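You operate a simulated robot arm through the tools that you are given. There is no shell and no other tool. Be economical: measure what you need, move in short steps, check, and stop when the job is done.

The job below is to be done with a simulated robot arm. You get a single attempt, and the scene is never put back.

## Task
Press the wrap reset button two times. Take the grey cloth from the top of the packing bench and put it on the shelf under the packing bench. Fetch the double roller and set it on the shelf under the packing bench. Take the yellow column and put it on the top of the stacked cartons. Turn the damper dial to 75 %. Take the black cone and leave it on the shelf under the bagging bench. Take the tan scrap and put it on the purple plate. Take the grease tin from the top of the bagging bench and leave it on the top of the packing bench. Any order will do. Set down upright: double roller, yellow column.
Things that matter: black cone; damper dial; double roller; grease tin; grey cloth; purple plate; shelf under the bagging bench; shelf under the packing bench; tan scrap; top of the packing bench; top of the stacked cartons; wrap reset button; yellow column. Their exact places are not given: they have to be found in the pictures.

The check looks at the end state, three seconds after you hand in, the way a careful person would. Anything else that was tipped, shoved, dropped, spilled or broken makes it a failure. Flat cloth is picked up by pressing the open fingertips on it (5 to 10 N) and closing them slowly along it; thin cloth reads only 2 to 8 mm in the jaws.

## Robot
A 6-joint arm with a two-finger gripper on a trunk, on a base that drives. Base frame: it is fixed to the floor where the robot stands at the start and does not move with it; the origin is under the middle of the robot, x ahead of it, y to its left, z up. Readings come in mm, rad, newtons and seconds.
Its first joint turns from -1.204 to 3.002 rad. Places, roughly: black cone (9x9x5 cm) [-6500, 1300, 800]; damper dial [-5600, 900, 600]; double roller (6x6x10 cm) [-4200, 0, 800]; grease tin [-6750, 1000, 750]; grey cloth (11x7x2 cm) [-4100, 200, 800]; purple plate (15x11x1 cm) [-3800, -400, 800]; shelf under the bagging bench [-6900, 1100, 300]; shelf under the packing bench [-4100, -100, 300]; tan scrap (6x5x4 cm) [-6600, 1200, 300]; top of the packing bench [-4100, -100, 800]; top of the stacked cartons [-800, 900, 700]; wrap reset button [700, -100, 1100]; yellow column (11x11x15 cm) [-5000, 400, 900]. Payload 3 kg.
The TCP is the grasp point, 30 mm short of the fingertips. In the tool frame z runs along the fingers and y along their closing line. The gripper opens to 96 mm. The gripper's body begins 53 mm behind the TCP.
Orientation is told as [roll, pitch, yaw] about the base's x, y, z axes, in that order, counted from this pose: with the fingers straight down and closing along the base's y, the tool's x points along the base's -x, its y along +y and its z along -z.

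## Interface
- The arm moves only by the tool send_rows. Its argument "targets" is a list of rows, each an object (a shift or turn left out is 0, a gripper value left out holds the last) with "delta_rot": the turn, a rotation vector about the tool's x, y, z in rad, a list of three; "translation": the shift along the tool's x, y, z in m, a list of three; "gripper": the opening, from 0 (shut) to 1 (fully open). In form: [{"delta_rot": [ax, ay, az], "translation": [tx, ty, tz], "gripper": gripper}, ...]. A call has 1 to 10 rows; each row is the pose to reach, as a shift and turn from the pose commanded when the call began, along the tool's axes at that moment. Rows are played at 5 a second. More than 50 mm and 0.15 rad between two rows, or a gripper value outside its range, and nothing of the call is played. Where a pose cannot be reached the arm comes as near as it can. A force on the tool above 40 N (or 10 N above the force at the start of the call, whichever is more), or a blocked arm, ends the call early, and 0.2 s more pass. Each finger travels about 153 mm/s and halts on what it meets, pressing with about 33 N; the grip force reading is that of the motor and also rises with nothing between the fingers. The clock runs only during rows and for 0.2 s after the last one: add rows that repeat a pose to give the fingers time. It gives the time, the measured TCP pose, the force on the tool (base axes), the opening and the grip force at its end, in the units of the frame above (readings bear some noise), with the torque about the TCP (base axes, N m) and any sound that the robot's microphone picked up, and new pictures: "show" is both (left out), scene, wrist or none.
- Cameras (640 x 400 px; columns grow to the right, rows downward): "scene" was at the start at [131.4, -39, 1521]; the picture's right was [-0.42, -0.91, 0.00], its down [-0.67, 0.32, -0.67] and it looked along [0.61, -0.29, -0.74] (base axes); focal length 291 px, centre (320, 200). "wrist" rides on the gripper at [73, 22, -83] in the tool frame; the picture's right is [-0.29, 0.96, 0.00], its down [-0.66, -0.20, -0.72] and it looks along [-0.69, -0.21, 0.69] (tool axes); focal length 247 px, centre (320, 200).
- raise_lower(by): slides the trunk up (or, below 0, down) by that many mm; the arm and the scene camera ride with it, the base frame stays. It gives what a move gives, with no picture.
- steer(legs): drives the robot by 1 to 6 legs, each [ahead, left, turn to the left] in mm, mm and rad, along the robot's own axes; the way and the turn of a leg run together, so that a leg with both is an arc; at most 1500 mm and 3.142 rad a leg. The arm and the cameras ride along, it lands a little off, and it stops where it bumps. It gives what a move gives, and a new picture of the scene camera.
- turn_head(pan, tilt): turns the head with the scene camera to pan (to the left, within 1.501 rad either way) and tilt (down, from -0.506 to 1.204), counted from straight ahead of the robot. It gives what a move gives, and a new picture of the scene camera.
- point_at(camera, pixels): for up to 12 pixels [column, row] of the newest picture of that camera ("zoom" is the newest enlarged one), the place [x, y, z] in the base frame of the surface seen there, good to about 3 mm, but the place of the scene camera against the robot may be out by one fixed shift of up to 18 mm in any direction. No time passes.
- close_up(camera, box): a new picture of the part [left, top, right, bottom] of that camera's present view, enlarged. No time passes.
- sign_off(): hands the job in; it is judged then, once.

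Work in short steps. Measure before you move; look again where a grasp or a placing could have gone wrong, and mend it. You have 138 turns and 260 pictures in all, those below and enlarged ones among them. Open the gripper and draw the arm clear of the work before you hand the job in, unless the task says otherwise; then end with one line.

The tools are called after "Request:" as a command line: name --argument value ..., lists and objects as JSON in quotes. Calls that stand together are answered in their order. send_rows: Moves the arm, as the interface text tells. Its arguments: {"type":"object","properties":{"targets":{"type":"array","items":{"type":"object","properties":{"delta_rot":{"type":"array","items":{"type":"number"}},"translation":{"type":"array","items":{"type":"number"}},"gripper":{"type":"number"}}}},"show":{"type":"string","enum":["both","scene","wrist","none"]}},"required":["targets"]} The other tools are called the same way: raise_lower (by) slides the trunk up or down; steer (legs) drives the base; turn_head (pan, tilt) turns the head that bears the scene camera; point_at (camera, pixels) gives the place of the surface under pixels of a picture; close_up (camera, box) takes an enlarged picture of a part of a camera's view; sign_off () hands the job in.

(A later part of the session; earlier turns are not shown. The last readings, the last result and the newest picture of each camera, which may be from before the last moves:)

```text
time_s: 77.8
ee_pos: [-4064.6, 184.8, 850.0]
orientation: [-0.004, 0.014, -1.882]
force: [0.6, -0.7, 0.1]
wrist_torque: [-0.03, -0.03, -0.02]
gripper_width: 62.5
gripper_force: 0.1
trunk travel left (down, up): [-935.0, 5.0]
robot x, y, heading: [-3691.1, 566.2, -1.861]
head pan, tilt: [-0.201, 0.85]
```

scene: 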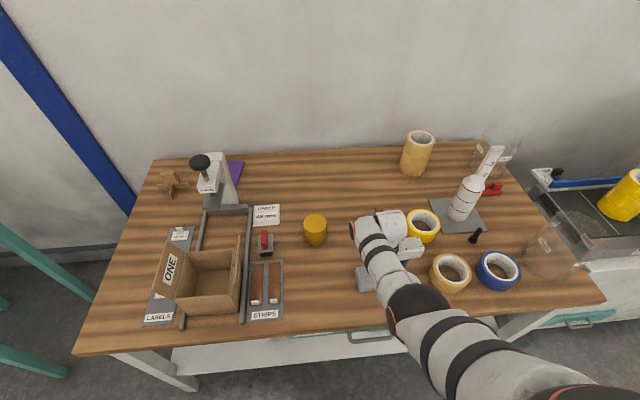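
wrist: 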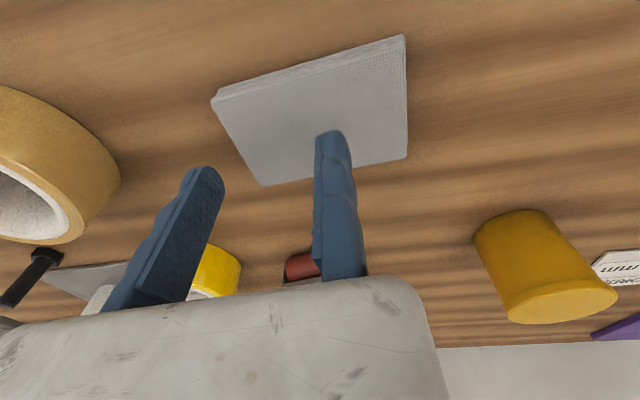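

I re-measure the cloth corners from this nearer view against the TCP (-4064.6,184.8).

Request:
point_at --camera "wrist" --pixels '[[216, 104], [402, 40], [404, 155], [265, 182], [300, 120], [205, 172], [330, 136]]'

```text
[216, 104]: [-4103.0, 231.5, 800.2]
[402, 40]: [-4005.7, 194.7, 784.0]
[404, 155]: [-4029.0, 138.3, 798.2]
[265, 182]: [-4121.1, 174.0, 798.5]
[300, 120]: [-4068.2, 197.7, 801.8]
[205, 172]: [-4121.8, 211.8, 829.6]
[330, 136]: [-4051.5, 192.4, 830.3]
```

Important: comparing the finger positions with the closed view shows the +y (right) finger stays put and only the left one travels. At 62 mm opening the jaw centre lies about 27 mm to −y of the TCP. I shift +27 mm in tool y and descend gently onto the cloth.

Request:
send_rows --targets '[{"translation": [0, 0.027, 0]}, {"translation": [0, 0.027, 0.012]}, {"translation": [0, 0.027, 0.018]}, {"translation": [0, 0.027, 0.021]}]' --show "wrist"

```text
time_s: 78.8
ee_pos: [-4036.8, 177.7, 830.1]
orientation: [-0.006, 0.013, -1.884]
force: [-1.2, -0.4, 4.4]
wrist_torque: [-0.06, 0.04, -0.01]
gripper_width: 62.6
gripper_force: 0.0
trunk travel left (down, up): [-935.0, 5.0]
robot x, y, heading: [-3689.4, 564.5, -1.858]
head pan, tilt: [-0.201, 0.85]
```

wrist: 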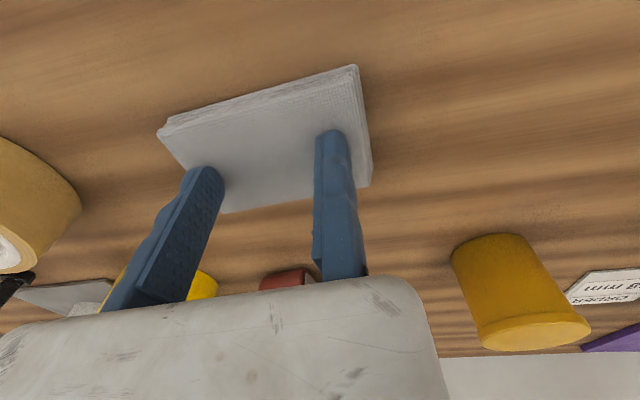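

Both tips rest on the cloth at 4.4 N. I press a touch more and close slowly.

Request:
send_rows --targets '[{"translation": [0, 0, 0.002]}, {"translation": [0, 0, 0.002], "gripper": 0.55}, {"translation": [0, 0, 0.002], "gripper": 0.45}, {"translation": [0, 0, 0.002], "gripper": 0.36}, {"translation": [0, 0, 0.002], "gripper": 0.27}, {"translation": [0, 0, 0.002], "gripper": 0.18}, {"translation": [0, 0, 0.002], "gripper": 0.09}, {"translation": [0, 0, 0.002], "gripper": 0.0}, {"translation": [0, 0, 0.002], "gripper": 0.0}, {"translation": [0, 0, 0.002], "gripper": 0.0}]' --show "wrist"

```text
time_s: 81.0
ee_pos: [-4035.9, 179.0, 829.4]
orientation: [-0.005, 0.011, -1.882]
force: [-6.9, -3.4, 26.1]
wrist_torque: [-0.2, 0.22, 0.03]
gripper_width: 5.8
gripper_force: 33.2
out of reach, approached as far as the arm can: row 1, 2
trunk travel left (down, up): [-935.0, 5.0]
robot x, y, heading: [-3692.9, 562.8, -1.858]
head pan, tilt: [-0.201, 0.85]
```

wrist: 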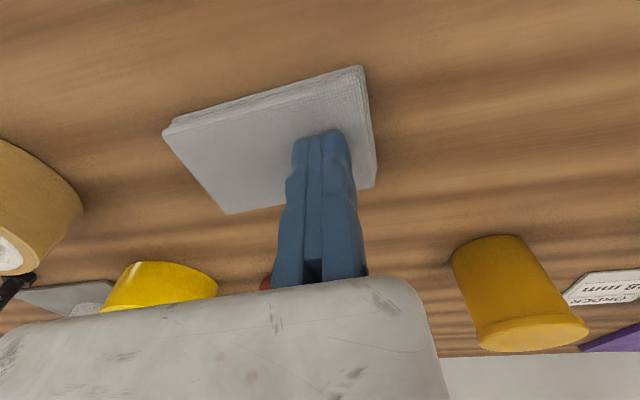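

Jaw reads 5.8 mm, which fits pinched cloth. I lift and check.

Request:
send_rows --targets '[{"translation": [0, 0, -0.015]}, {"translation": [0, 0, -0.04]}, {"translation": [0, 0, -0.07]}, {"translation": [0, 0, -0.07]}]' --show "wrist"

```text
time_s: 82.0
ee_pos: [-4037.0, 176.5, 896.6]
orientation: [-0.006, 0.016, -1.882]
force: [-0.2, 0.3, 0.8]
wrist_torque: [-0.03, -0.01, 0.01]
gripper_width: 0.0
gripper_force: 33.2
trunk travel left (down, up): [-935.0, 5.0]
robot x, y, heading: [-3689.3, 567.6, -1.858]
head pan, tilt: [-0.201, 0.85]
```

wrist: 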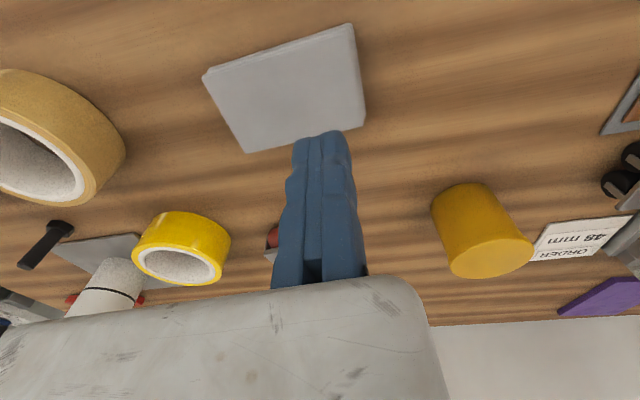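

Jaws are empty: the cloth is a firm folded stack about 100x60x20 mm. I'll grip it across its short side instead, so I turn the tool about −1.52 rad with the jaws open, positioning the fixed finger just outside the near edge.

Request:
send_rows --targets '[{"delta_rot": [0, 0, -0.145], "gripper": 1}, {"delta_rot": [0, 0, -0.29]}, {"delta_rot": [0, 0, -0.435]}, {"delta_rot": [0, 0, -0.58]}, {"delta_rot": [0, 0, -0.725]}, {"delta_rot": [0, 0, -0.87]}, {"delta_rot": [0, 0, -1.015]}, {"delta_rot": [0, 0, -1.16]}, {"delta_rot": [0, 0, -1.305]}, {"delta_rot": [0, 0, -1.45]}]' --show "none"

Request:
send_rows --targets '[{"delta_rot": [0, 0, -0.07], "translation": [0, 0, 0]}, {"delta_rot": [0, 0, -0.07]}]' --show "wrist"

```text
time_s: 84.2
ee_pos: [-4035.5, 175.3, 896.8]
orientation: [0.013, 0.007, -0.429]
force: [0.7, 0.5, 1.1]
wrist_torque: [-0.01, -0.02, 0.02]
gripper_width: 96.2
gripper_force: 0.1
trunk travel left (down, up): [-935.0, 5.0]
robot x, y, heading: [-3692.1, 565.4, -1.861]
head pan, tilt: [-0.201, 0.85]
```

```text
time_s: 84.8
ee_pos: [-4038.0, 176.1, 896.7]
orientation: [0.015, 0.005, -0.363]
force: [0.1, -0.6, -0.8]
wrist_torque: [0.01, -0.02, -0.02]
gripper_width: 96.2
gripper_force: 0.0
trunk travel left (down, up): [-935.0, 5.0]
robot x, y, heading: [-3693.4, 566.5, -1.861]
head pan, tilt: [-0.201, 0.85]
```

wrist: 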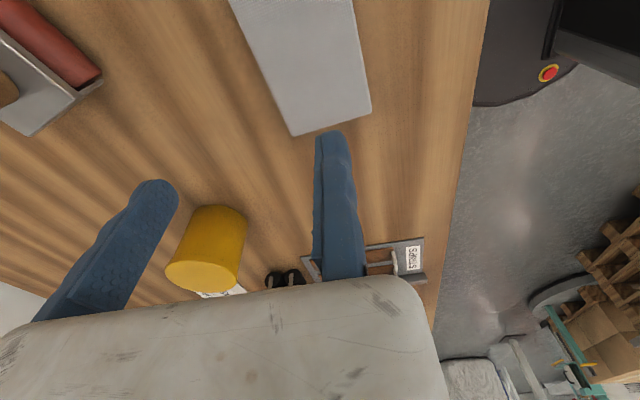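

Turned as wanted (yaw −0.363). I move over, placing the fixed finger outside the near edge, and descend in part.

Request:
send_rows --targets '[{"translation": [0.0276, 0.033, 0]}, {"translation": [0.0276, 0.033, 0.025]}, {"translation": [0.0276, 0.033, 0.05]}, {"translation": [0.0276, 0.033, 0.05]}]' --show "wrist"

```text
time_s: 85.8
ee_pos: [-4051.8, 217.8, 846.3]
orientation: [0.013, 0.003, -0.363]
force: [-0.1, 0.4, 0.6]
wrist_torque: [-0.03, 0.0, 0.01]
gripper_width: 95.8
gripper_force: 0.1
trunk travel left (down, up): [-935.0, 5.0]
robot x, y, heading: [-3690.6, 565.2, -1.86]
head pan, tilt: [-0.201, 0.85]
```

wrist: 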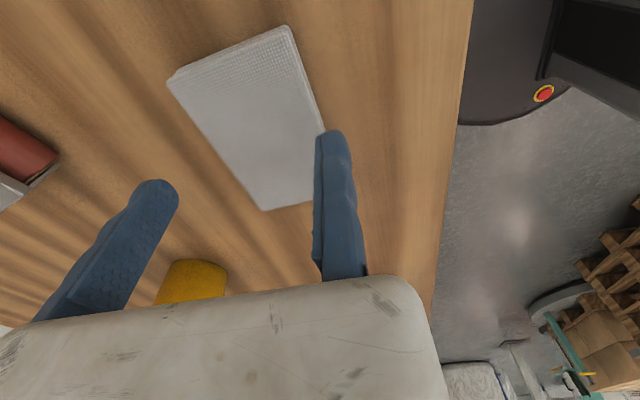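

I verify the near cloth edge against the finger.

Request:
point_at --camera "wrist" --pixels '[[172, 84], [285, 35], [318, 125], [265, 205], [240, 130], [400, 120], [322, 140], [350, 160]]'

```text
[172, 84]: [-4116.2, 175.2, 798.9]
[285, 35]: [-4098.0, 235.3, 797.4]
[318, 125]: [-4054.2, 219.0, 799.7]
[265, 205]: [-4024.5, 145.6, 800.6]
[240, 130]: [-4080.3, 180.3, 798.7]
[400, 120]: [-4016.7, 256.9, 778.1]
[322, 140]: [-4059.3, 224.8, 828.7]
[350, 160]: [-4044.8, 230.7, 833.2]
```

Near edge is only about 4 mm inside the finger, so I shift 6 mm outwards, descend to just above the table and close slowly.

Request:
send_rows --targets '[{"translation": [0, 0.006, 0]}, {"translation": [0, 0.006, 0.018]}, {"translation": [0, 0.006, 0.033]}, {"translation": [0, 0.006, 0.033]}]' --show "wrist"

```text
time_s: 86.8
ee_pos: [-4047.8, 222.6, 815.0]
orientation: [0.013, 0.007, -0.364]
force: [0.1, 0.0, -0.5]
wrist_torque: [0.05, 0.02, -0.01]
gripper_width: 95.9
gripper_force: 0.1
trunk travel left (down, up): [-935.0, 5.0]
robot x, y, heading: [-3691.2, 565.3, -1.858]
head pan, tilt: [-0.201, 0.85]
```

wrist: 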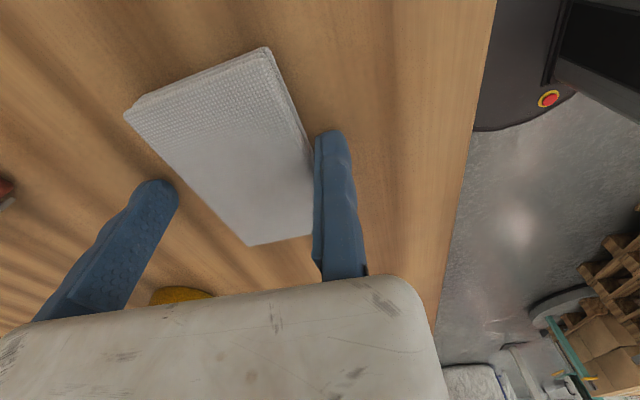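

Straddled cleanly with no contact. I close gradually.

Request:
send_rows --targets '[{"gripper": 0.85}, {"gripper": 0.72}, {"gripper": 0.64}, {"gripper": 0.58}, {"gripper": 0.5}, {"gripper": 0.4}, {"gripper": 0.3}, {"gripper": 0.3}]' --show "wrist"

```text
time_s: 88.6
ee_pos: [-4049.7, 222.4, 813.8]
orientation: [0.017, 0.007, -0.363]
force: [0.3, 0.5, -0.1]
wrist_torque: [-0.03, -0.06, 0.03]
gripper_width: 66.8
gripper_force: 33.2
trunk travel left (down, up): [-935.0, 5.0]
robot x, y, heading: [-3694.9, 567.3, -1.861]
head pan, tilt: [-0.201, 0.85]
```

wrist: 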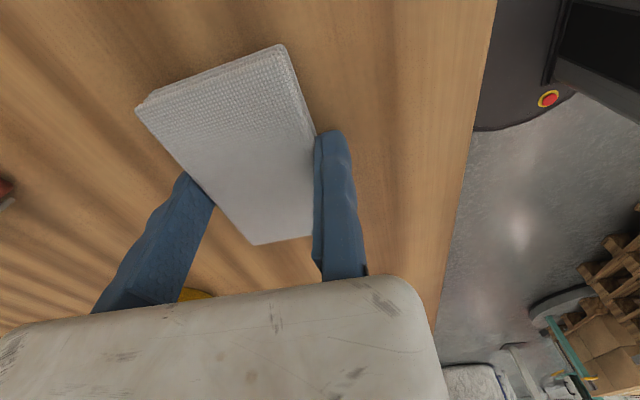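

Firm grip at 66.8 mm on the stack. I lift 80 mm and measure the arm's own profile, since it has to pass below the bench top.

Request:
send_rows --targets '[{"translation": [0, 0, -0.02]}, {"translation": [0, 0, -0.05]}, {"translation": [0, 0, -0.08]}, {"translation": [0, 0, -0.08]}]' --show "scene"

```text
time_s: 89.6
ee_pos: [-4049.8, 223.1, 894.6]
orientation: [0.015, 0.005, -0.362]
force: [0.0, -0.2, -0.8]
wrist_torque: [-0.02, 0.0, 0.01]
gripper_width: 66.9
gripper_force: 32.8
trunk travel left (down, up): [-935.0, 5.0]
robot x, y, heading: [-3691.5, 564.2, -1.853]
head pan, tilt: [-0.201, 0.85]
```

scene: 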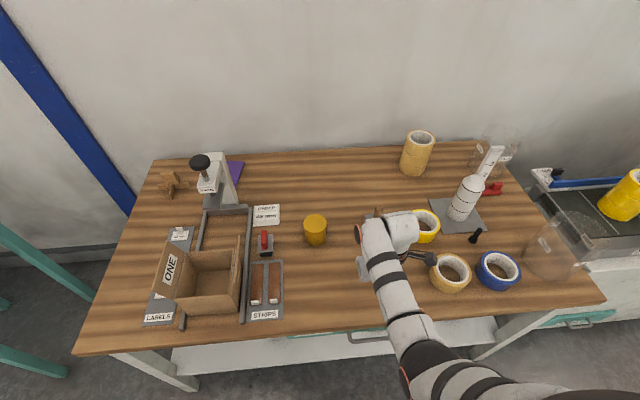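

Request:
point_at --camera "scene" --pixels '[[430, 355], [400, 310], [380, 255], [400, 225], [470, 385], [375, 272], [120, 340], [340, 328], [560, 305], [250, 365], [350, 345], [490, 340]]'

Request:
turn_head --pan -0.2 --tilt 1.15

```text
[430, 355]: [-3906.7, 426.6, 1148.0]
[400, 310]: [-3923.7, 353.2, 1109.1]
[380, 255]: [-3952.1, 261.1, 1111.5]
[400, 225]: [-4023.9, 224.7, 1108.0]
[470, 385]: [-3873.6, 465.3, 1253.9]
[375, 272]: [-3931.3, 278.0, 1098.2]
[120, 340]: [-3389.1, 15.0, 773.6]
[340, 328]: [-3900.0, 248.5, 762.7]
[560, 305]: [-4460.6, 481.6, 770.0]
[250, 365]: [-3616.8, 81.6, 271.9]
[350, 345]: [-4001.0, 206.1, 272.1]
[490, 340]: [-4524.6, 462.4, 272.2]
```

```text
time_s: 90.4
ee_pos: [-4048.9, 221.9, 894.7]
orientation: [0.014, 0.005, -0.364]
force: [-0.3, 0.0, 0.5]
wrist_torque: [0.02, 0.02, 0.01]
gripper_width: 67.0
gripper_force: 32.6
trunk travel left (down, up): [-935.0, 5.0]
robot x, y, heading: [-3689.4, 560.1, -1.86]
head pan, tilt: [-0.201, 1.15]
```

scene: 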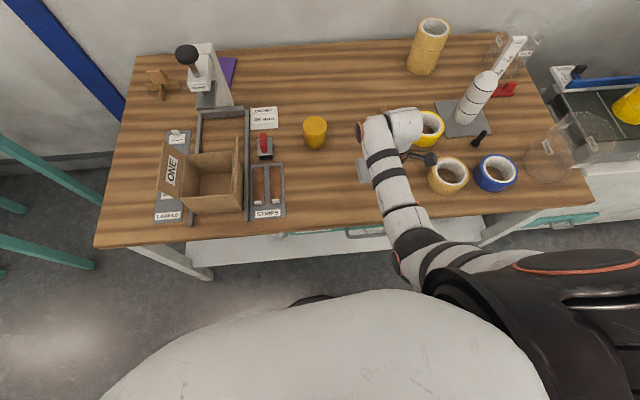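

The bench front edge runs through (-3292,-6) to (-4587,530), so facing straight in means heading −1.963. I back away with the cloth, square up, lower the trunk and look at the shelf.

Request:
steer --legs '[[-350, 0, 0], [0, 0, -0.105]]'

Request:
raise_lower --by -560

Request:
turn_head --pan -0.1 --tilt 0.55

```text
time_s: 93.2
ee_pos: [-3983.5, 599.6, 894.2]
orientation: [0.015, 0.007, -0.47]
force: [-0.3, -0.3, 0.3]
wrist_torque: [0.01, -0.01, -0.01]
gripper_width: 66.7
gripper_force: 33.3
trunk travel left (down, up): [-935.0, 5.0]
robot x, y, heading: [-3592.8, 902.5, -1.968]
head pan, tilt: [-0.201, 1.15]
```

scene: 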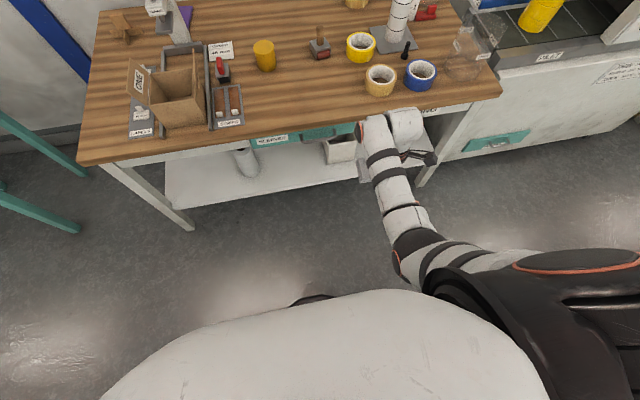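

```text
refused: -560 is not a number from -400 to 400
```

```text
time_s: 94.2
ee_pos: [-3984.0, 598.6, 894.3]
orientation: [0.015, 0.006, -0.47]
force: [-0.7, 0.4, 0.2]
wrist_torque: [0.02, 0.0, 0.02]
gripper_width: 66.7
gripper_force: 33.1
trunk travel left (down, up): [-935.0, 5.0]
robot x, y, heading: [-3586.8, 901.8, -1.968]
head pan, tilt: [-0.099, 0.55]
```

scene: 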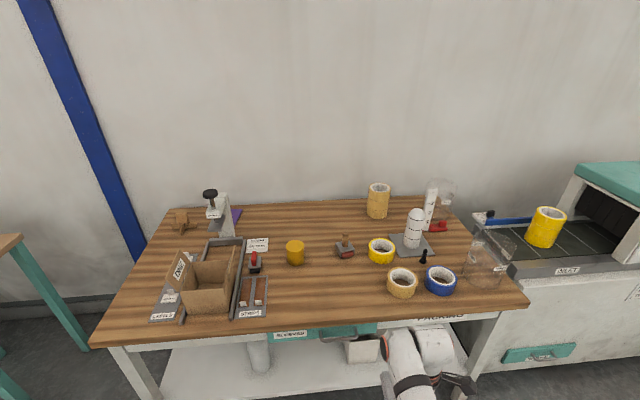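

Shelf holds a grey tube (258,355) and a white box (362,350). I lower the trunk and look under.

Request:
raise_lower --by -400

Request:
raise_lower --by -130

Request:
turn_head --pan -0.1 --tilt 0.45

```text
time_s: 98.1
ee_pos: [-3983.4, 599.2, 494.7]
orientation: [0.016, 0.006, -0.472]
force: [0.2, -1.0, -0.4]
wrist_torque: [0.0, 0.0, -0.03]
gripper_width: 66.5
gripper_force: 33.3
trunk travel left (down, up): [-535.0, 405.0]
robot x, y, heading: [-3592.0, 900.9, -1.967]
head pan, tilt: [-0.099, 0.55]
```

```text
time_s: 99.7
ee_pos: [-3983.3, 599.0, 365.3]
orientation: [0.014, 0.005, -0.471]
force: [0.3, -0.4, -1.4]
wrist_torque: [-0.02, 0.01, 0.01]
gripper_width: 66.8
gripper_force: 33.1
trunk travel left (down, up): [-405.0, 535.0]
robot x, y, heading: [-3595.7, 903.1, -1.974]
head pan, tilt: [-0.099, 0.55]
```

```text
time_s: 100.3
ee_pos: [-3983.7, 599.9, 364.7]
orientation: [0.017, 0.006, -0.47]
force: [-0.8, 0.2, -0.7]
wrist_torque: [-0.02, 0.01, -0.01]
gripper_width: 66.9
gripper_force: 33.1
trunk travel left (down, up): [-405.0, 535.0]
robot x, y, heading: [-3591.2, 901.1, -1.971]
head pan, tilt: [-0.099, 0.45]
```

scene: 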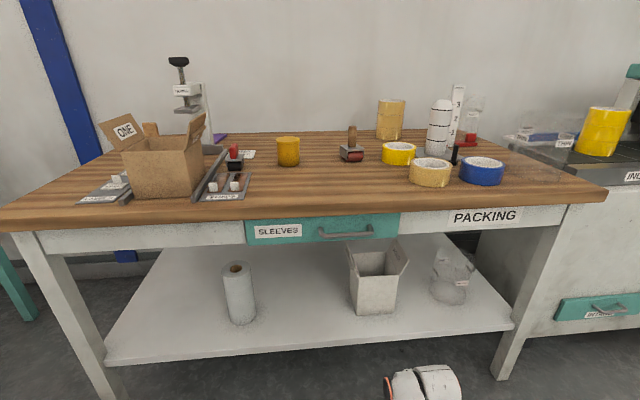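

Clear view: tube (240,295), open box (372,280), and plastic bag (450,275) on the shelf. There's free space around (305,315) and (150,310). I measure these and zoom on the wooden roller.

Request:
point_at --camera "scene" --pixels '[[105, 362], [300, 350], [512, 325], [305, 310], [238, 322], [258, 318], [350, 305], [160, 310], [300, 225], [300, 243], [420, 335], [440, 240]]'

Request:
close_up --camera "scene" --box '[200, 100, 380, 200]'

```text
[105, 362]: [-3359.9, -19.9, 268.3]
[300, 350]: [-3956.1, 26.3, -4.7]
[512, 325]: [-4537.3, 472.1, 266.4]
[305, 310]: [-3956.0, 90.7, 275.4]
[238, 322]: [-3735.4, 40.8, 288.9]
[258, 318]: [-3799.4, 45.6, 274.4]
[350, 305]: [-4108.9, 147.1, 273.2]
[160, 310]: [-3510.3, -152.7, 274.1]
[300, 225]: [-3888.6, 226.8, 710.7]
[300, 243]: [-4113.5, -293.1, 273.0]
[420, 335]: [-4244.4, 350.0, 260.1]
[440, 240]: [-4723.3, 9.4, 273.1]
```

```text
3.56 times, centred on (290, 150) of scene
```

zoom: 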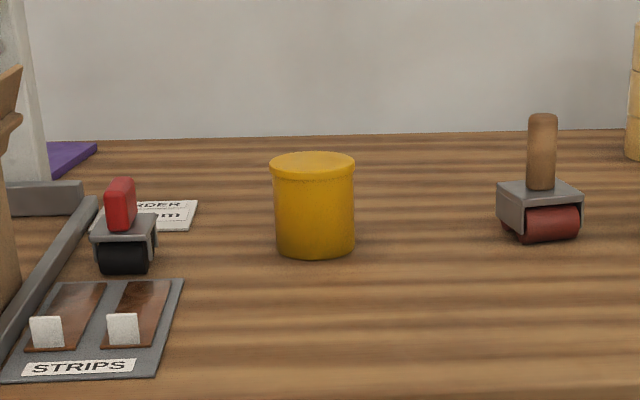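

I check the base's outline from the older wrist picture (black base at (500,125)) to know how near I can stand to the shelf.

Request:
point_at --camera "wrist" --pixels '[[475, 125], [500, 128], [485, 60], [520, 110], [480, 100], [560, 60], [530, 20], [545, 97]]'

```text
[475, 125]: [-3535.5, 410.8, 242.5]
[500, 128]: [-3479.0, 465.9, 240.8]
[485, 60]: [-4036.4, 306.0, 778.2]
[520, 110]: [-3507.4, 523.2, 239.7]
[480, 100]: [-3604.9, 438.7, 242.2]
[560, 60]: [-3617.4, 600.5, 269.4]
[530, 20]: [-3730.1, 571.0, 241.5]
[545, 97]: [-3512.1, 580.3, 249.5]
```

Base radius is about 240 mm and its deck 240 mm high, so 320 mm from the shelf edge is fine. I drive sideways, then in most of the way.

Request:
steer --legs '[[0, 238, 0], [380, 0, 0]]'

Request:
send_rows --targets '[{"translation": [0, 0, 0]}]' --show "wrist"

```text
time_s: 104.1
ee_pos: [-3913.2, 151.8, 364.1]
orientation: [0.015, 0.005, -0.474]
force: [-0.2, -0.4, -0.2]
wrist_torque: [0.02, -0.01, 0.01]
gripper_width: 66.7
gripper_force: 33.2
trunk travel left (down, up): [-405.0, 535.0]
robot x, y, heading: [-3520.1, 455.8, -1.967]
head pan, tilt: [-0.099, 0.45]
```

scene: 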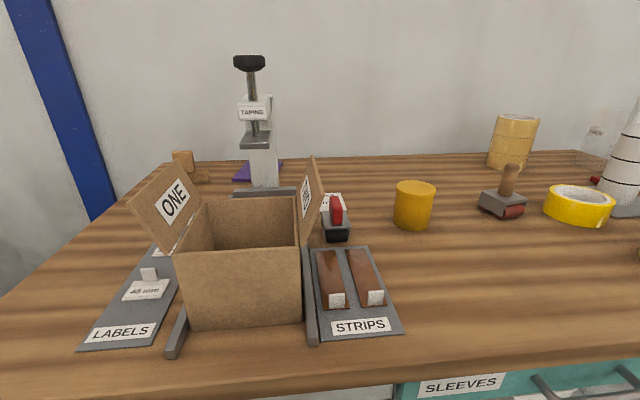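

```text
time_s: 104.5
ee_pos: [-3915.4, 151.1, 363.6]
orientation: [0.016, 0.004, -0.473]
force: [-0.3, 0.6, -1.3]
wrist_torque: [0.04, -0.01, 0.01]
gripper_width: 66.6
gripper_force: 33.1
trunk travel left (down, up): [-405.0, 535.0]
robot x, y, heading: [-3522.3, 450.4, -1.969]
head pan, tilt: [-0.099, 0.45]
```

wrist: 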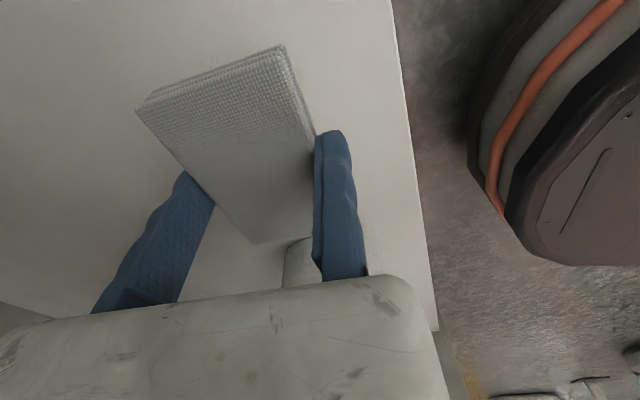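

Over the shelf now. I measure the tube, shelf surface and shelf edge in the wrist view.

Request:
point_at --camera "wrist" --pixels '[[300, 245], [288, 270], [200, 60], [360, 60], [395, 60], [420, 200], [270, 70], [255, 235]]'

```text
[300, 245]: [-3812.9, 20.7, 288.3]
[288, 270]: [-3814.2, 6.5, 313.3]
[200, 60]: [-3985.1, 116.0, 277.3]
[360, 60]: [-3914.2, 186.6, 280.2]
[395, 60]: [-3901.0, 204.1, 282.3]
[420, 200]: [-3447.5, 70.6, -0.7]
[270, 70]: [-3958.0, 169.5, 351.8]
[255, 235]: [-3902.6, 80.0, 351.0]
```

Shelf is at z≈279 and the cloth's bottom is at about 331. It's roughly 90 mm inside the shelf edge and clear of the tube. I lower it onto the shelf.

Request:
send_rows --targets '[{"translation": [0, 0, 0.025]}, {"translation": [0, 0, 0.042]}, {"translation": [0, 0, 0.048]}, {"translation": [0, 0, 0.051]}, {"translation": [0, 0, 0.051]}]' --show "none"

```text
time_s: 105.7
ee_pos: [-3914.9, 151.9, 314.7]
orientation: [0.012, 0.007, -0.473]
force: [0.0, 0.5, 7.1]
wrist_torque: [-0.48, 0.13, -0.01]
gripper_width: 66.8
gripper_force: 32.4
trunk travel left (down, up): [-405.0, 535.0]
robot x, y, heading: [-3522.1, 454.8, -1.971]
head pan, tilt: [-0.099, 0.45]
```

Contact at 7 N. I release and raise.

Request:
send_rows --targets '[{"gripper": 0.78}, {"gripper": 0.85}, {"gripper": 1}, {"translation": [0, 0.004, -0.02], "gripper": 1}, {"translation": [0, 0.004, -0.06]}, {"translation": [0, 0.004, -0.06]}]' --show "wrist"

```text
time_s: 107.1
ee_pos: [-3913.7, 154.4, 374.3]
orientation: [0.015, 0.005, -0.474]
force: [-0.1, 0.2, 0.0]
wrist_torque: [0.01, 0.02, 0.01]
gripper_width: 95.8
gripper_force: 0.0
trunk travel left (down, up): [-405.0, 535.0]
robot x, y, heading: [-3521.5, 453.3, -1.971]
head pan, tilt: [-0.099, 0.45]
```

wrist: 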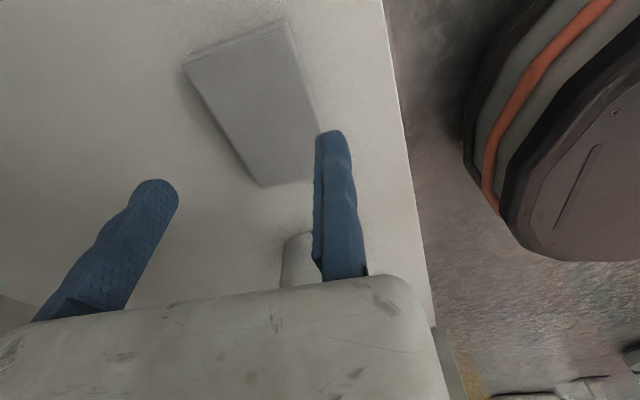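

Cloth rests on the shelf. I back out, raise the trunk and move in front of the wooden-handled roller.

Request:
steer --legs '[[-350, 0, 0]]'

Request:
raise_lower --by 400

Request:
raise_lower --by 130

Request:
steer --legs '[[0, -223, 0], [256, 0, 0]]'

Request:
turn_head --pan -0.45 --tilt 0.9

```text
time_s: 109.4
ee_pos: [-3779.9, 469.1, 373.4]
orientation: [0.014, 0.005, -0.472]
force: [-0.2, 0.1, 0.8]
wrist_torque: [0.01, 0.01, -0.03]
gripper_width: 95.8
gripper_force: 0.0
trunk travel left (down, up): [-405.0, 535.0]
robot x, y, heading: [-3386.4, 770.0, -1.971]
head pan, tilt: [-0.099, 0.45]
```

scene: 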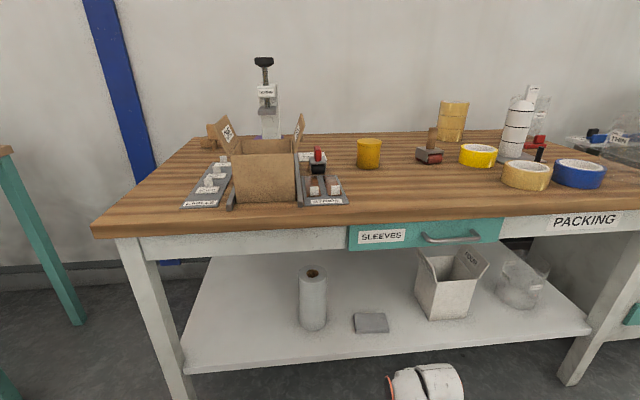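

```text
time_s: 113.2
ee_pos: [-3780.1, 469.2, 773.7]
orientation: [0.015, 0.006, -0.473]
force: [0.0, -0.5, 0.1]
wrist_torque: [-0.01, 0.01, 0.0]
gripper_width: 95.9
gripper_force: 0.1
trunk travel left (down, up): [-805.0, 135.0]
robot x, y, heading: [-3388.4, 770.1, -1.972]
head pan, tilt: [-0.099, 0.45]
```

```text
time_s: 114.8
ee_pos: [-3780.1, 468.6, 902.0]
orientation: [0.015, 0.005, -0.473]
force: [-0.3, -0.3, 1.0]
wrist_torque: [0.01, -0.01, 0.0]
gripper_width: 96.2
gripper_force: 0.2
trunk travel left (down, up): [-935.0, 5.0]
robot x, y, heading: [-3388.1, 768.0, -1.972]
head pan, tilt: [-0.099, 0.45]
```

```text
time_s: 117.9
ee_pos: [-4089.6, 321.0, 902.5]
orientation: [0.014, 0.006, -0.474]
force: [-0.8, 0.1, 0.8]
wrist_torque: [-0.03, 0.02, 0.01]
gripper_width: 96.0
gripper_force: 0.1
trunk travel left (down, up): [-935.0, 5.0]
robot x, y, heading: [-3697.5, 616.3, -1.974]
head pan, tilt: [-0.099, 0.45]
```

scene: 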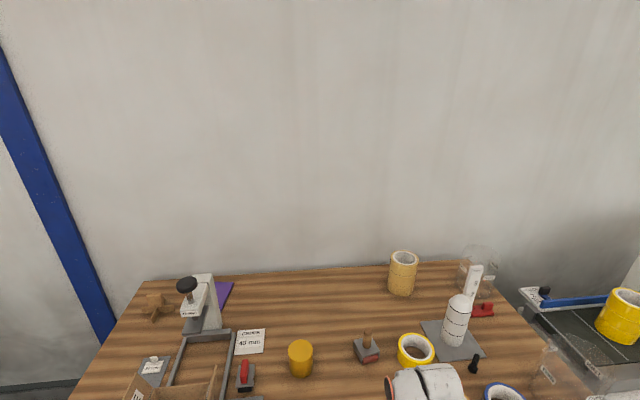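

```text
time_s: 118.8
ee_pos: [-4089.3, 319.3, 903.0]
orientation: [0.016, 0.003, -0.474]
force: [0.0, -0.5, 0.5]
wrist_torque: [0.0, 0.01, 0.02]
gripper_width: 95.9
gripper_force: 0.1
trunk travel left (down, up): [-935.0, 5.0]
robot x, y, heading: [-3696.8, 618.9, -1.971]
head pan, tilt: [-0.45, 0.901]
```

scene: 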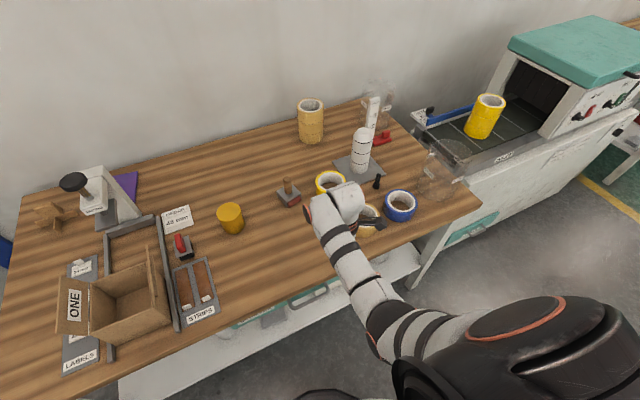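

I measure the roller's handle from here.

Request:
point_at --camera "scene" --pixels '[[287, 182], [289, 190], [280, 195], [298, 201], [328, 180], [365, 212]]'

Request:
close_up --camera "scene" --box '[250, 150, 370, 225]'

```text
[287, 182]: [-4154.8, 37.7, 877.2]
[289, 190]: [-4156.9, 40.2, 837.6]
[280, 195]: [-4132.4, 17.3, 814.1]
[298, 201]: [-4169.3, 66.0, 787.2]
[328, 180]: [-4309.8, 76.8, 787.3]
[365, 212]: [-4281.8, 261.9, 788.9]
```

```text
5.33 times, centred on (310, 188) of scene
```

zoom: 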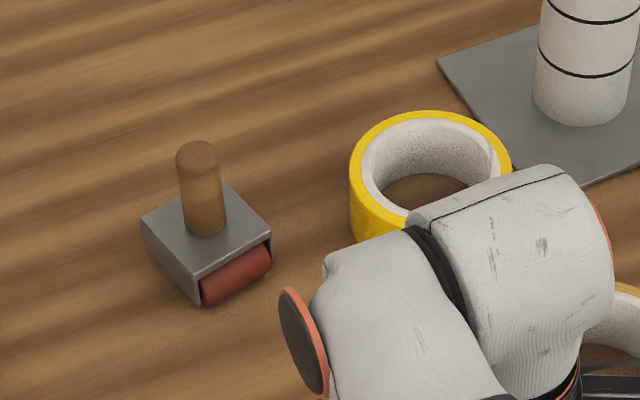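

Handle's true position is about (-4171,43) with its top ≈884. I raise the hand 40 mm and drive in close, keeping the base about 30 mm off the shelf edge.

Request:
send_rows --targets '[{"translation": [0, 0, -0.04]}, {"translation": [0, 0, -0.04]}]' --show "none"

Request:
steer --legs '[[0, 33, 0], [185, 0, 0]]'

Request:
send_rows --targets '[{"translation": [0, -0.03, 0]}, {"translation": [0, -0.06, 0]}, {"translation": [0, -0.06, 0]}]' --show "wrist"

```text
time_s: 119.4
ee_pos: [-4089.6, 319.8, 944.1]
orientation: [0.015, 0.007, -0.474]
force: [-1.0, -0.1, 0.4]
wrist_torque: [0.01, -0.03, 0.01]
gripper_width: 96.2
gripper_force: 0.1
trunk travel left (down, up): [-935.0, 5.0]
robot x, y, heading: [-3697.8, 618.1, -1.97]
head pan, tilt: [-0.45, 0.901]
```

```text
time_s: 121.4
ee_pos: [-4131.9, 136.3, 944.9]
orientation: [0.014, 0.005, -0.473]
force: [0.7, 0.0, 0.3]
wrist_torque: [0.0, -0.04, 0.0]
gripper_width: 96.1
gripper_force: 0.0
trunk travel left (down, up): [-935.0, 5.0]
robot x, y, heading: [-3739.7, 433.9, -1.972]
head pan, tilt: [-0.45, 0.901]
```

scene: 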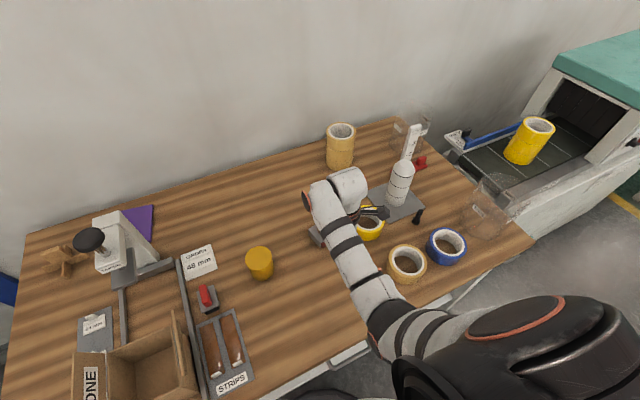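

```text
time_s: 122.2
ee_pos: [-4159.0, 83.8, 943.7]
orientation: [0.014, 0.005, -0.474]
force: [0.5, 0.0, -0.4]
wrist_torque: [0.02, 0.03, 0.02]
gripper_width: 96.2
gripper_force: 0.0
trunk travel left (down, up): [-935.0, 5.0]
robot x, y, heading: [-3738.3, 434.6, -1.979]
head pan, tilt: [-0.45, 0.901]
```

wrist: 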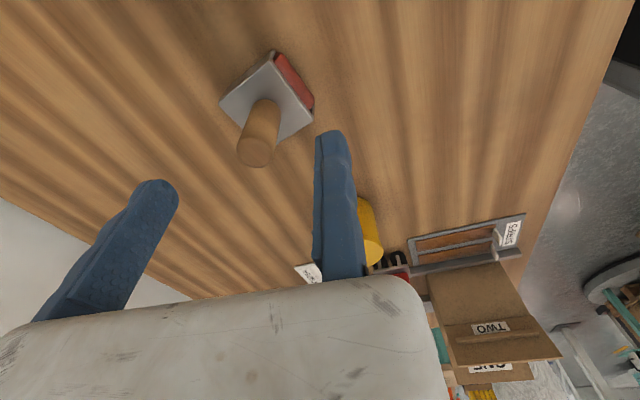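

Tracking is fine. I measure the roller from the wrist view: handle top (254,155), plate corners.

Request:
point_at --camera "wrist" --pixels '[[254, 155], [262, 120], [268, 112], [276, 62], [225, 98], [312, 105], [285, 135]]'

Request:
close_up --camera "wrist" --box '[200, 30, 340, 190]'

```text
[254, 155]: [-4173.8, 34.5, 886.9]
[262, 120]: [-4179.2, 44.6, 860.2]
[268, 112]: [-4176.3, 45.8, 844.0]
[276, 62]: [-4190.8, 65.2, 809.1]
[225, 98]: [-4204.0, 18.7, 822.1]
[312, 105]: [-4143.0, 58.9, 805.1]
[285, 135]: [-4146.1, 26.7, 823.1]
```

```text
2.50 times, centred on (270, 110) of wrist
```

zoom: 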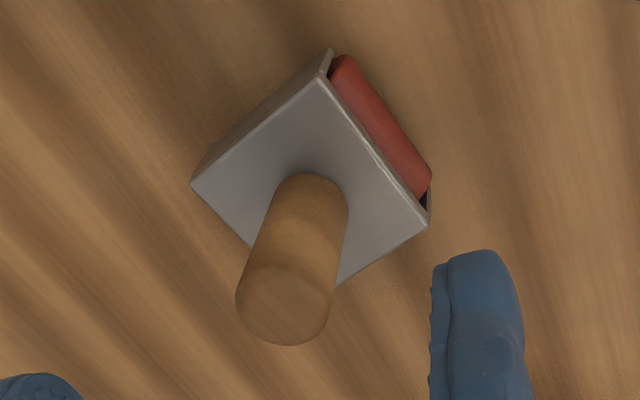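

Handle centre is about (-4173,40), running from z 823 to 887. I move so the fixed finger is just outside it, descend to TCP 862 and close.

Request:
send_rows --targets '[{"translation": [-0.0076, -0.032, 0], "gripper": 0.7}, {"translation": [-0.0076, -0.032, 0.03]}, {"translation": [-0.0076, -0.032, 0.055]}]' --show "wrist"

```text
time_s: 123.0
ee_pos: [-4166.7, 54.6, 899.0]
orientation: [0.015, 0.004, -0.473]
force: [-0.7, -0.2, -0.9]
wrist_torque: [-0.02, -0.01, -0.02]
gripper_width: 67.4
gripper_force: 0.1
out of reach, approached as far as the arm can: row 3
trunk travel left (down, up): [-935.0, 5.0]
robot x, y, heading: [-3742.1, 433.6, -1.972]
head pan, tilt: [-0.45, 0.901]
```

wrist: 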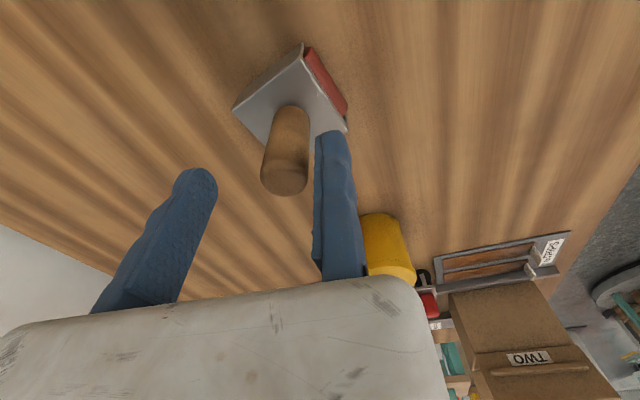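

The arm is at its reach limit at 899, so I use the trunk to come down the remaining 37 mm.

Request:
raise_lower --by -37

Request:
send_rows --targets '[{"gripper": 0.6}, {"gripper": 0.45}, {"gripper": 0.3}, {"gripper": 0.2}, {"gripper": 0.1}, {"gripper": 0.0}, {"gripper": 0.0}]' --show "wrist"

```text
time_s: 123.8
ee_pos: [-4165.9, 53.6, 861.3]
orientation: [0.015, 0.008, -0.474]
force: [0.2, 0.3, 0.1]
wrist_torque: [0.0, 0.05, -0.01]
gripper_width: 67.1
gripper_force: 0.1
trunk travel left (down, up): [-898.0, 42.0]
robot x, y, heading: [-3740.8, 433.0, -1.973]
head pan, tilt: [-0.45, 0.901]
```

```text
time_s: 125.4
ee_pos: [-4167.0, 54.2, 862.4]
orientation: [0.017, 0.006, -0.474]
force: [-0.4, 0.7, -0.2]
wrist_torque: [-0.05, 0.19, 0.02]
gripper_width: 25.0
gripper_force: 32.9
trunk travel left (down, up): [-898.0, 42.0]
robot x, y, heading: [-3741.0, 434.1, -1.971]
head pan, tilt: [-0.45, 0.901]
```

wrist: 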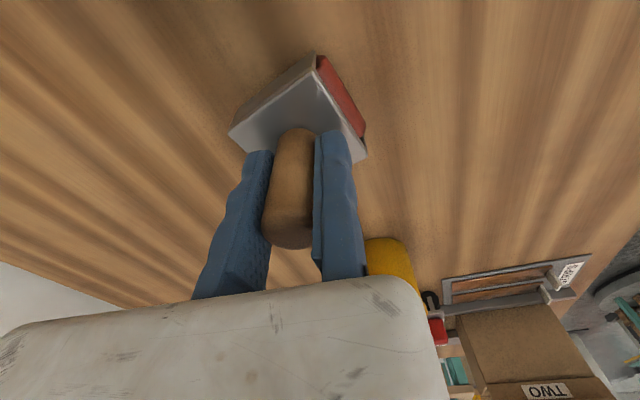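

Gripped at 25 mm. I lift with the trunk, back out, and look at the space at the left end of the shelf.

Request:
raise_lower --by 40

Request:
steer --legs '[[-450, 0, 0], [0, 500, 0]]'

Request:
raise_lower --by -400

Request:
turn_head --pan 0.0 --tilt 0.6

```text
time_s: 126.3
ee_pos: [-4167.4, 53.1, 901.2]
orientation: [0.017, 0.006, -0.473]
force: [0.4, -0.9, -6.3]
wrist_torque: [0.01, 0.04, 0.01]
gripper_width: 25.1
gripper_force: 33.3
trunk travel left (down, up): [-938.0, 2.0]
robot x, y, heading: [-3738.1, 429.6, -1.971]
head pan, tilt: [-0.45, 0.901]
```

```text
time_s: 131.5
ee_pos: [-3534.9, 274.7, 900.2]
orientation: [0.016, 0.007, -0.472]
force: [0.1, 0.1, -6.3]
wrist_torque: [0.11, -0.03, -0.02]
gripper_width: 25.3
gripper_force: 33.2
trunk travel left (down, up): [-938.0, 2.0]
robot x, y, heading: [-3106.0, 654.5, -1.969]
head pan, tilt: [-0.45, 0.901]
```

scene: 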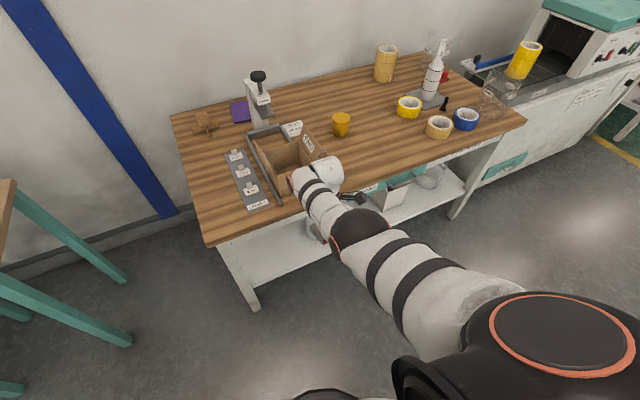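

```text
time_s: 135.3
ee_pos: [-3534.6, 276.2, 501.3]
orientation: [0.017, 0.004, -0.474]
force: [0.8, 0.6, -5.4]
wrist_torque: [0.08, -0.04, -0.03]
gripper_width: 25.0
gripper_force: 33.0
trunk travel left (down, up): [-538.0, 402.0]
robot x, y, heading: [-3107.6, 656.2, -1.968]
head pan, tilt: [-0.45, 0.901]
```

```text
time_s: 136.2
ee_pos: [-3535.5, 276.1, 500.6]
orientation: [0.017, 0.005, -0.472]
force: [0.0, -0.4, -5.9]
wrist_torque: [0.05, -0.02, -0.01]
gripper_width: 25.2
gripper_force: 32.4
trunk travel left (down, up): [-538.0, 402.0]
robot x, y, heading: [-3109.3, 656.7, -1.973]
head pan, tilt: [0.0, 0.6]
```

scene: 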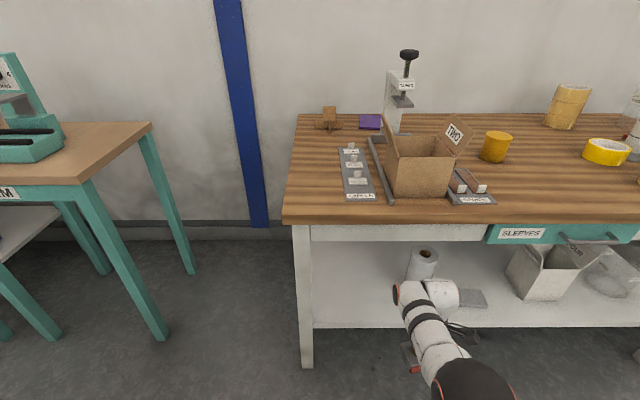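

The open shelf area left of the tube (around (350,290)) is free. I measure it.

Request:
point_at --camera "scene" --pixels '[[350, 290], [412, 275], [320, 322], [390, 320], [425, 255], [480, 300], [165, 335]]'

```text
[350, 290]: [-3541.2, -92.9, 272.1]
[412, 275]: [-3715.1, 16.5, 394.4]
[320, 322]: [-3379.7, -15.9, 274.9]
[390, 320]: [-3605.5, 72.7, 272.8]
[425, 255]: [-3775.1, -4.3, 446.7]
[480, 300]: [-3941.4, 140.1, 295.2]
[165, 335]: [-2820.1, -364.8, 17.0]
```

Target spot (-3555,-70). I lower another 100 mm and drive left and in.

Request:
raise_lower --by -100

Request:
steer --legs '[[0, 117, 0], [326, 0, 0]]'

Request:
send_rows --targets '[{"translation": [0, 0, 0]}]' --show "wrist"

```text
time_s: 137.6
ee_pos: [-3535.2, 277.2, 401.1]
orientation: [0.016, 0.006, -0.473]
force: [-0.5, 0.0, -6.6]
wrist_torque: [0.08, -0.04, -0.02]
gripper_width: 25.3
gripper_force: 33.2
trunk travel left (down, up): [-438.0, 502.0]
robot x, y, heading: [-3107.7, 652.8, -1.967]
head pan, tilt: [0.0, 0.6]
```

```text
time_s: 140.6
ee_pos: [-3546.4, -52.9, 389.4]
orientation: [0.041, 0.004, -0.473]
force: [-0.5, 0.4, -6.3]
wrist_torque: [0.04, -0.07, 0.02]
gripper_width: 24.9
gripper_force: 33.3
trunk travel left (down, up): [-438.0, 502.0]
robot x, y, heading: [-3124.6, 308.6, -1.976]
head pan, tilt: [0.0, 0.6]
```

scene: 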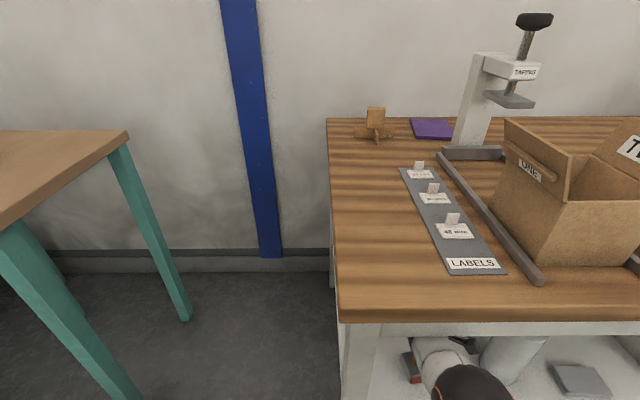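

```text
time_s: 141.0
ee_pos: [-3546.8, -53.5, 386.1]
orientation: [0.054, 0.007, -0.473]
force: [0.0, 0.4, -5.5]
wrist_torque: [0.09, -0.02, 0.02]
gripper_width: 24.9
gripper_force: 33.4
trunk travel left (down, up): [-438.0, 502.0]
robot x, y, heading: [-3127.9, 310.7, -1.972]
head pan, tilt: [0.0, 0.6]
```

wrist: 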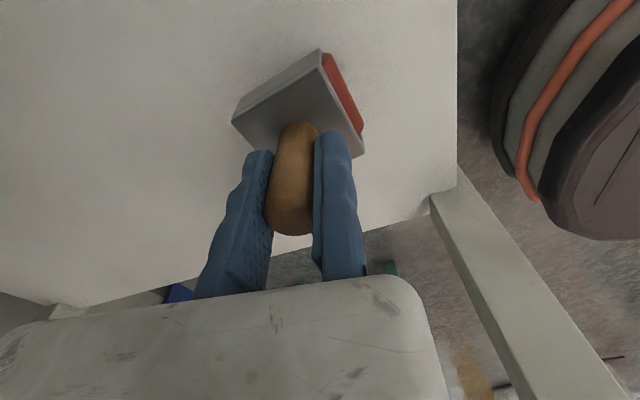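

The hand has drooped (z 386, roll 0.054), so the elbow is likely brushing the bench's apron. I back off 40 mm and check whether it recovers.

Request:
steer --legs '[[-40, 0, 0]]'

Request:
turn_head --pan -0.5 --tilt 1.0

```text
time_s: 141.8
ee_pos: [-3531.0, -19.3, 387.2]
orientation: [0.051, 0.007, -0.472]
force: [0.9, -0.6, -5.5]
wrist_torque: [0.07, -0.05, -0.03]
gripper_width: 25.1
gripper_force: 32.6
trunk travel left (down, up): [-438.0, 502.0]
robot x, y, heading: [-3111.8, 349.2, -1.971]
head pan, tilt: [0.0, 0.6]
```

scene: 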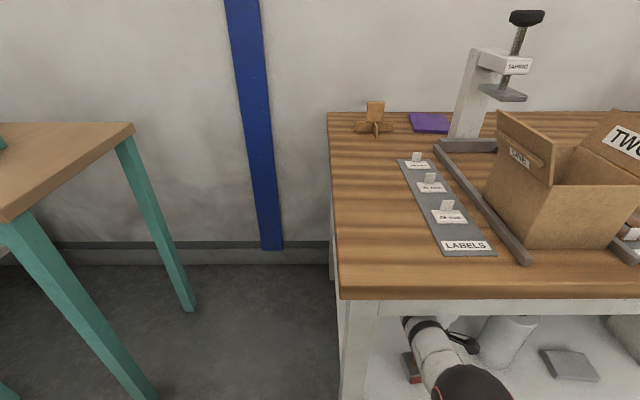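

```text
time_s: 142.8
ee_pos: [-3530.7, -20.1, 386.7]
orientation: [0.053, 0.01, -0.475]
force: [-0.3, 0.0, -5.3]
wrist_torque: [0.08, -0.05, 0.0]
gripper_width: 24.9
gripper_force: 33.0
trunk travel left (down, up): [-438.0, 502.0]
robot x, y, heading: [-3107.7, 348.2, -1.975]
head pan, tilt: [-0.499, 1.0]
```

scene: 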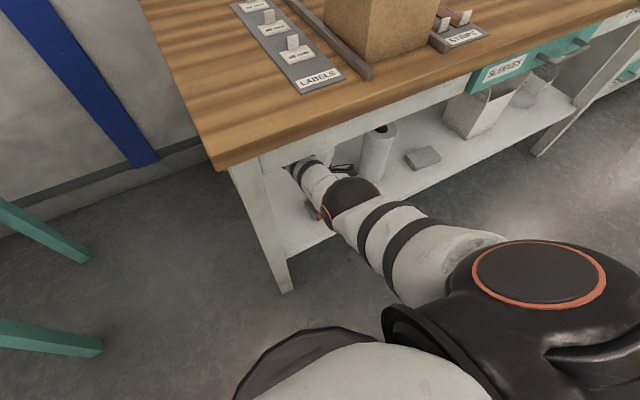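

I measure the elbow against the bench's apron and edge.

Request:
point_at --camera "scene" --pixels '[[350, 185], [365, 195], [340, 210], [310, 175], [400, 220], [320, 140], [350, 120], [300, 145], [390, 105], [315, 212]]'

```text
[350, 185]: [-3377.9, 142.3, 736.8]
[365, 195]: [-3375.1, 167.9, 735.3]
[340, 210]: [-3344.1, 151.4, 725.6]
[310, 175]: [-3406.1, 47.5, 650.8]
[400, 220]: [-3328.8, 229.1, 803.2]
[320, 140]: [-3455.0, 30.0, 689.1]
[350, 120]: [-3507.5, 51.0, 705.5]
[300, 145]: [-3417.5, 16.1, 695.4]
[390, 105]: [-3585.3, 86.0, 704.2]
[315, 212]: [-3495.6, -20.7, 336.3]
```

The forearm likely touched the apron's lower edge; the elbow is now 100 mm clear of it. I straighten the tool, draw the hand in 90 mm so the elbow sits lower, then approach again.

Request:
send_rows --targets '[{"delta_rot": [0.02, 0, 0], "translation": [0, 0.02, 0]}, {"delta_rot": [0.045, 0, 0], "translation": [0, 0.045, -0.005]}, {"delta_rot": [0.045, 0, 0], "translation": [0, 0.07, -0.01]}, {"delta_rot": [0.045, 0, 0], "translation": [0, 0.09, -0.012]}, {"delta_rot": [0.045, 0, 0], "translation": [0, 0.09, -0.012]}]' --show "scene"

```text
time_s: 144.0
ee_pos: [-3490.7, 60.6, 403.9]
orientation: [0.007, 0.008, -0.475]
force: [0.4, 0.3, -6.4]
wrist_torque: [0.13, -0.04, -0.01]
gripper_width: 25.0
gripper_force: 33.0
trunk travel left (down, up): [-438.0, 502.0]
robot x, y, heading: [-3109.2, 344.3, -1.974]
head pan, tilt: [-0.499, 1.0]
```

scene: 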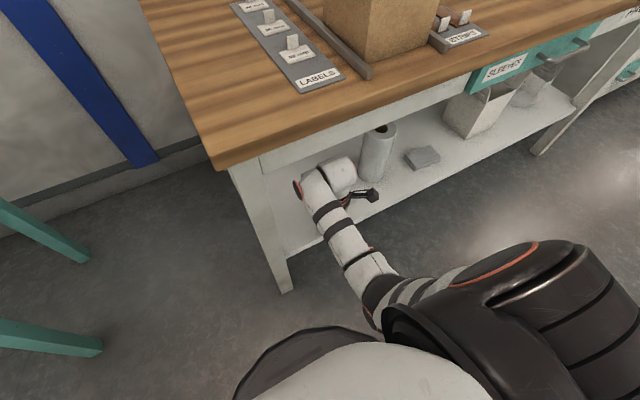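

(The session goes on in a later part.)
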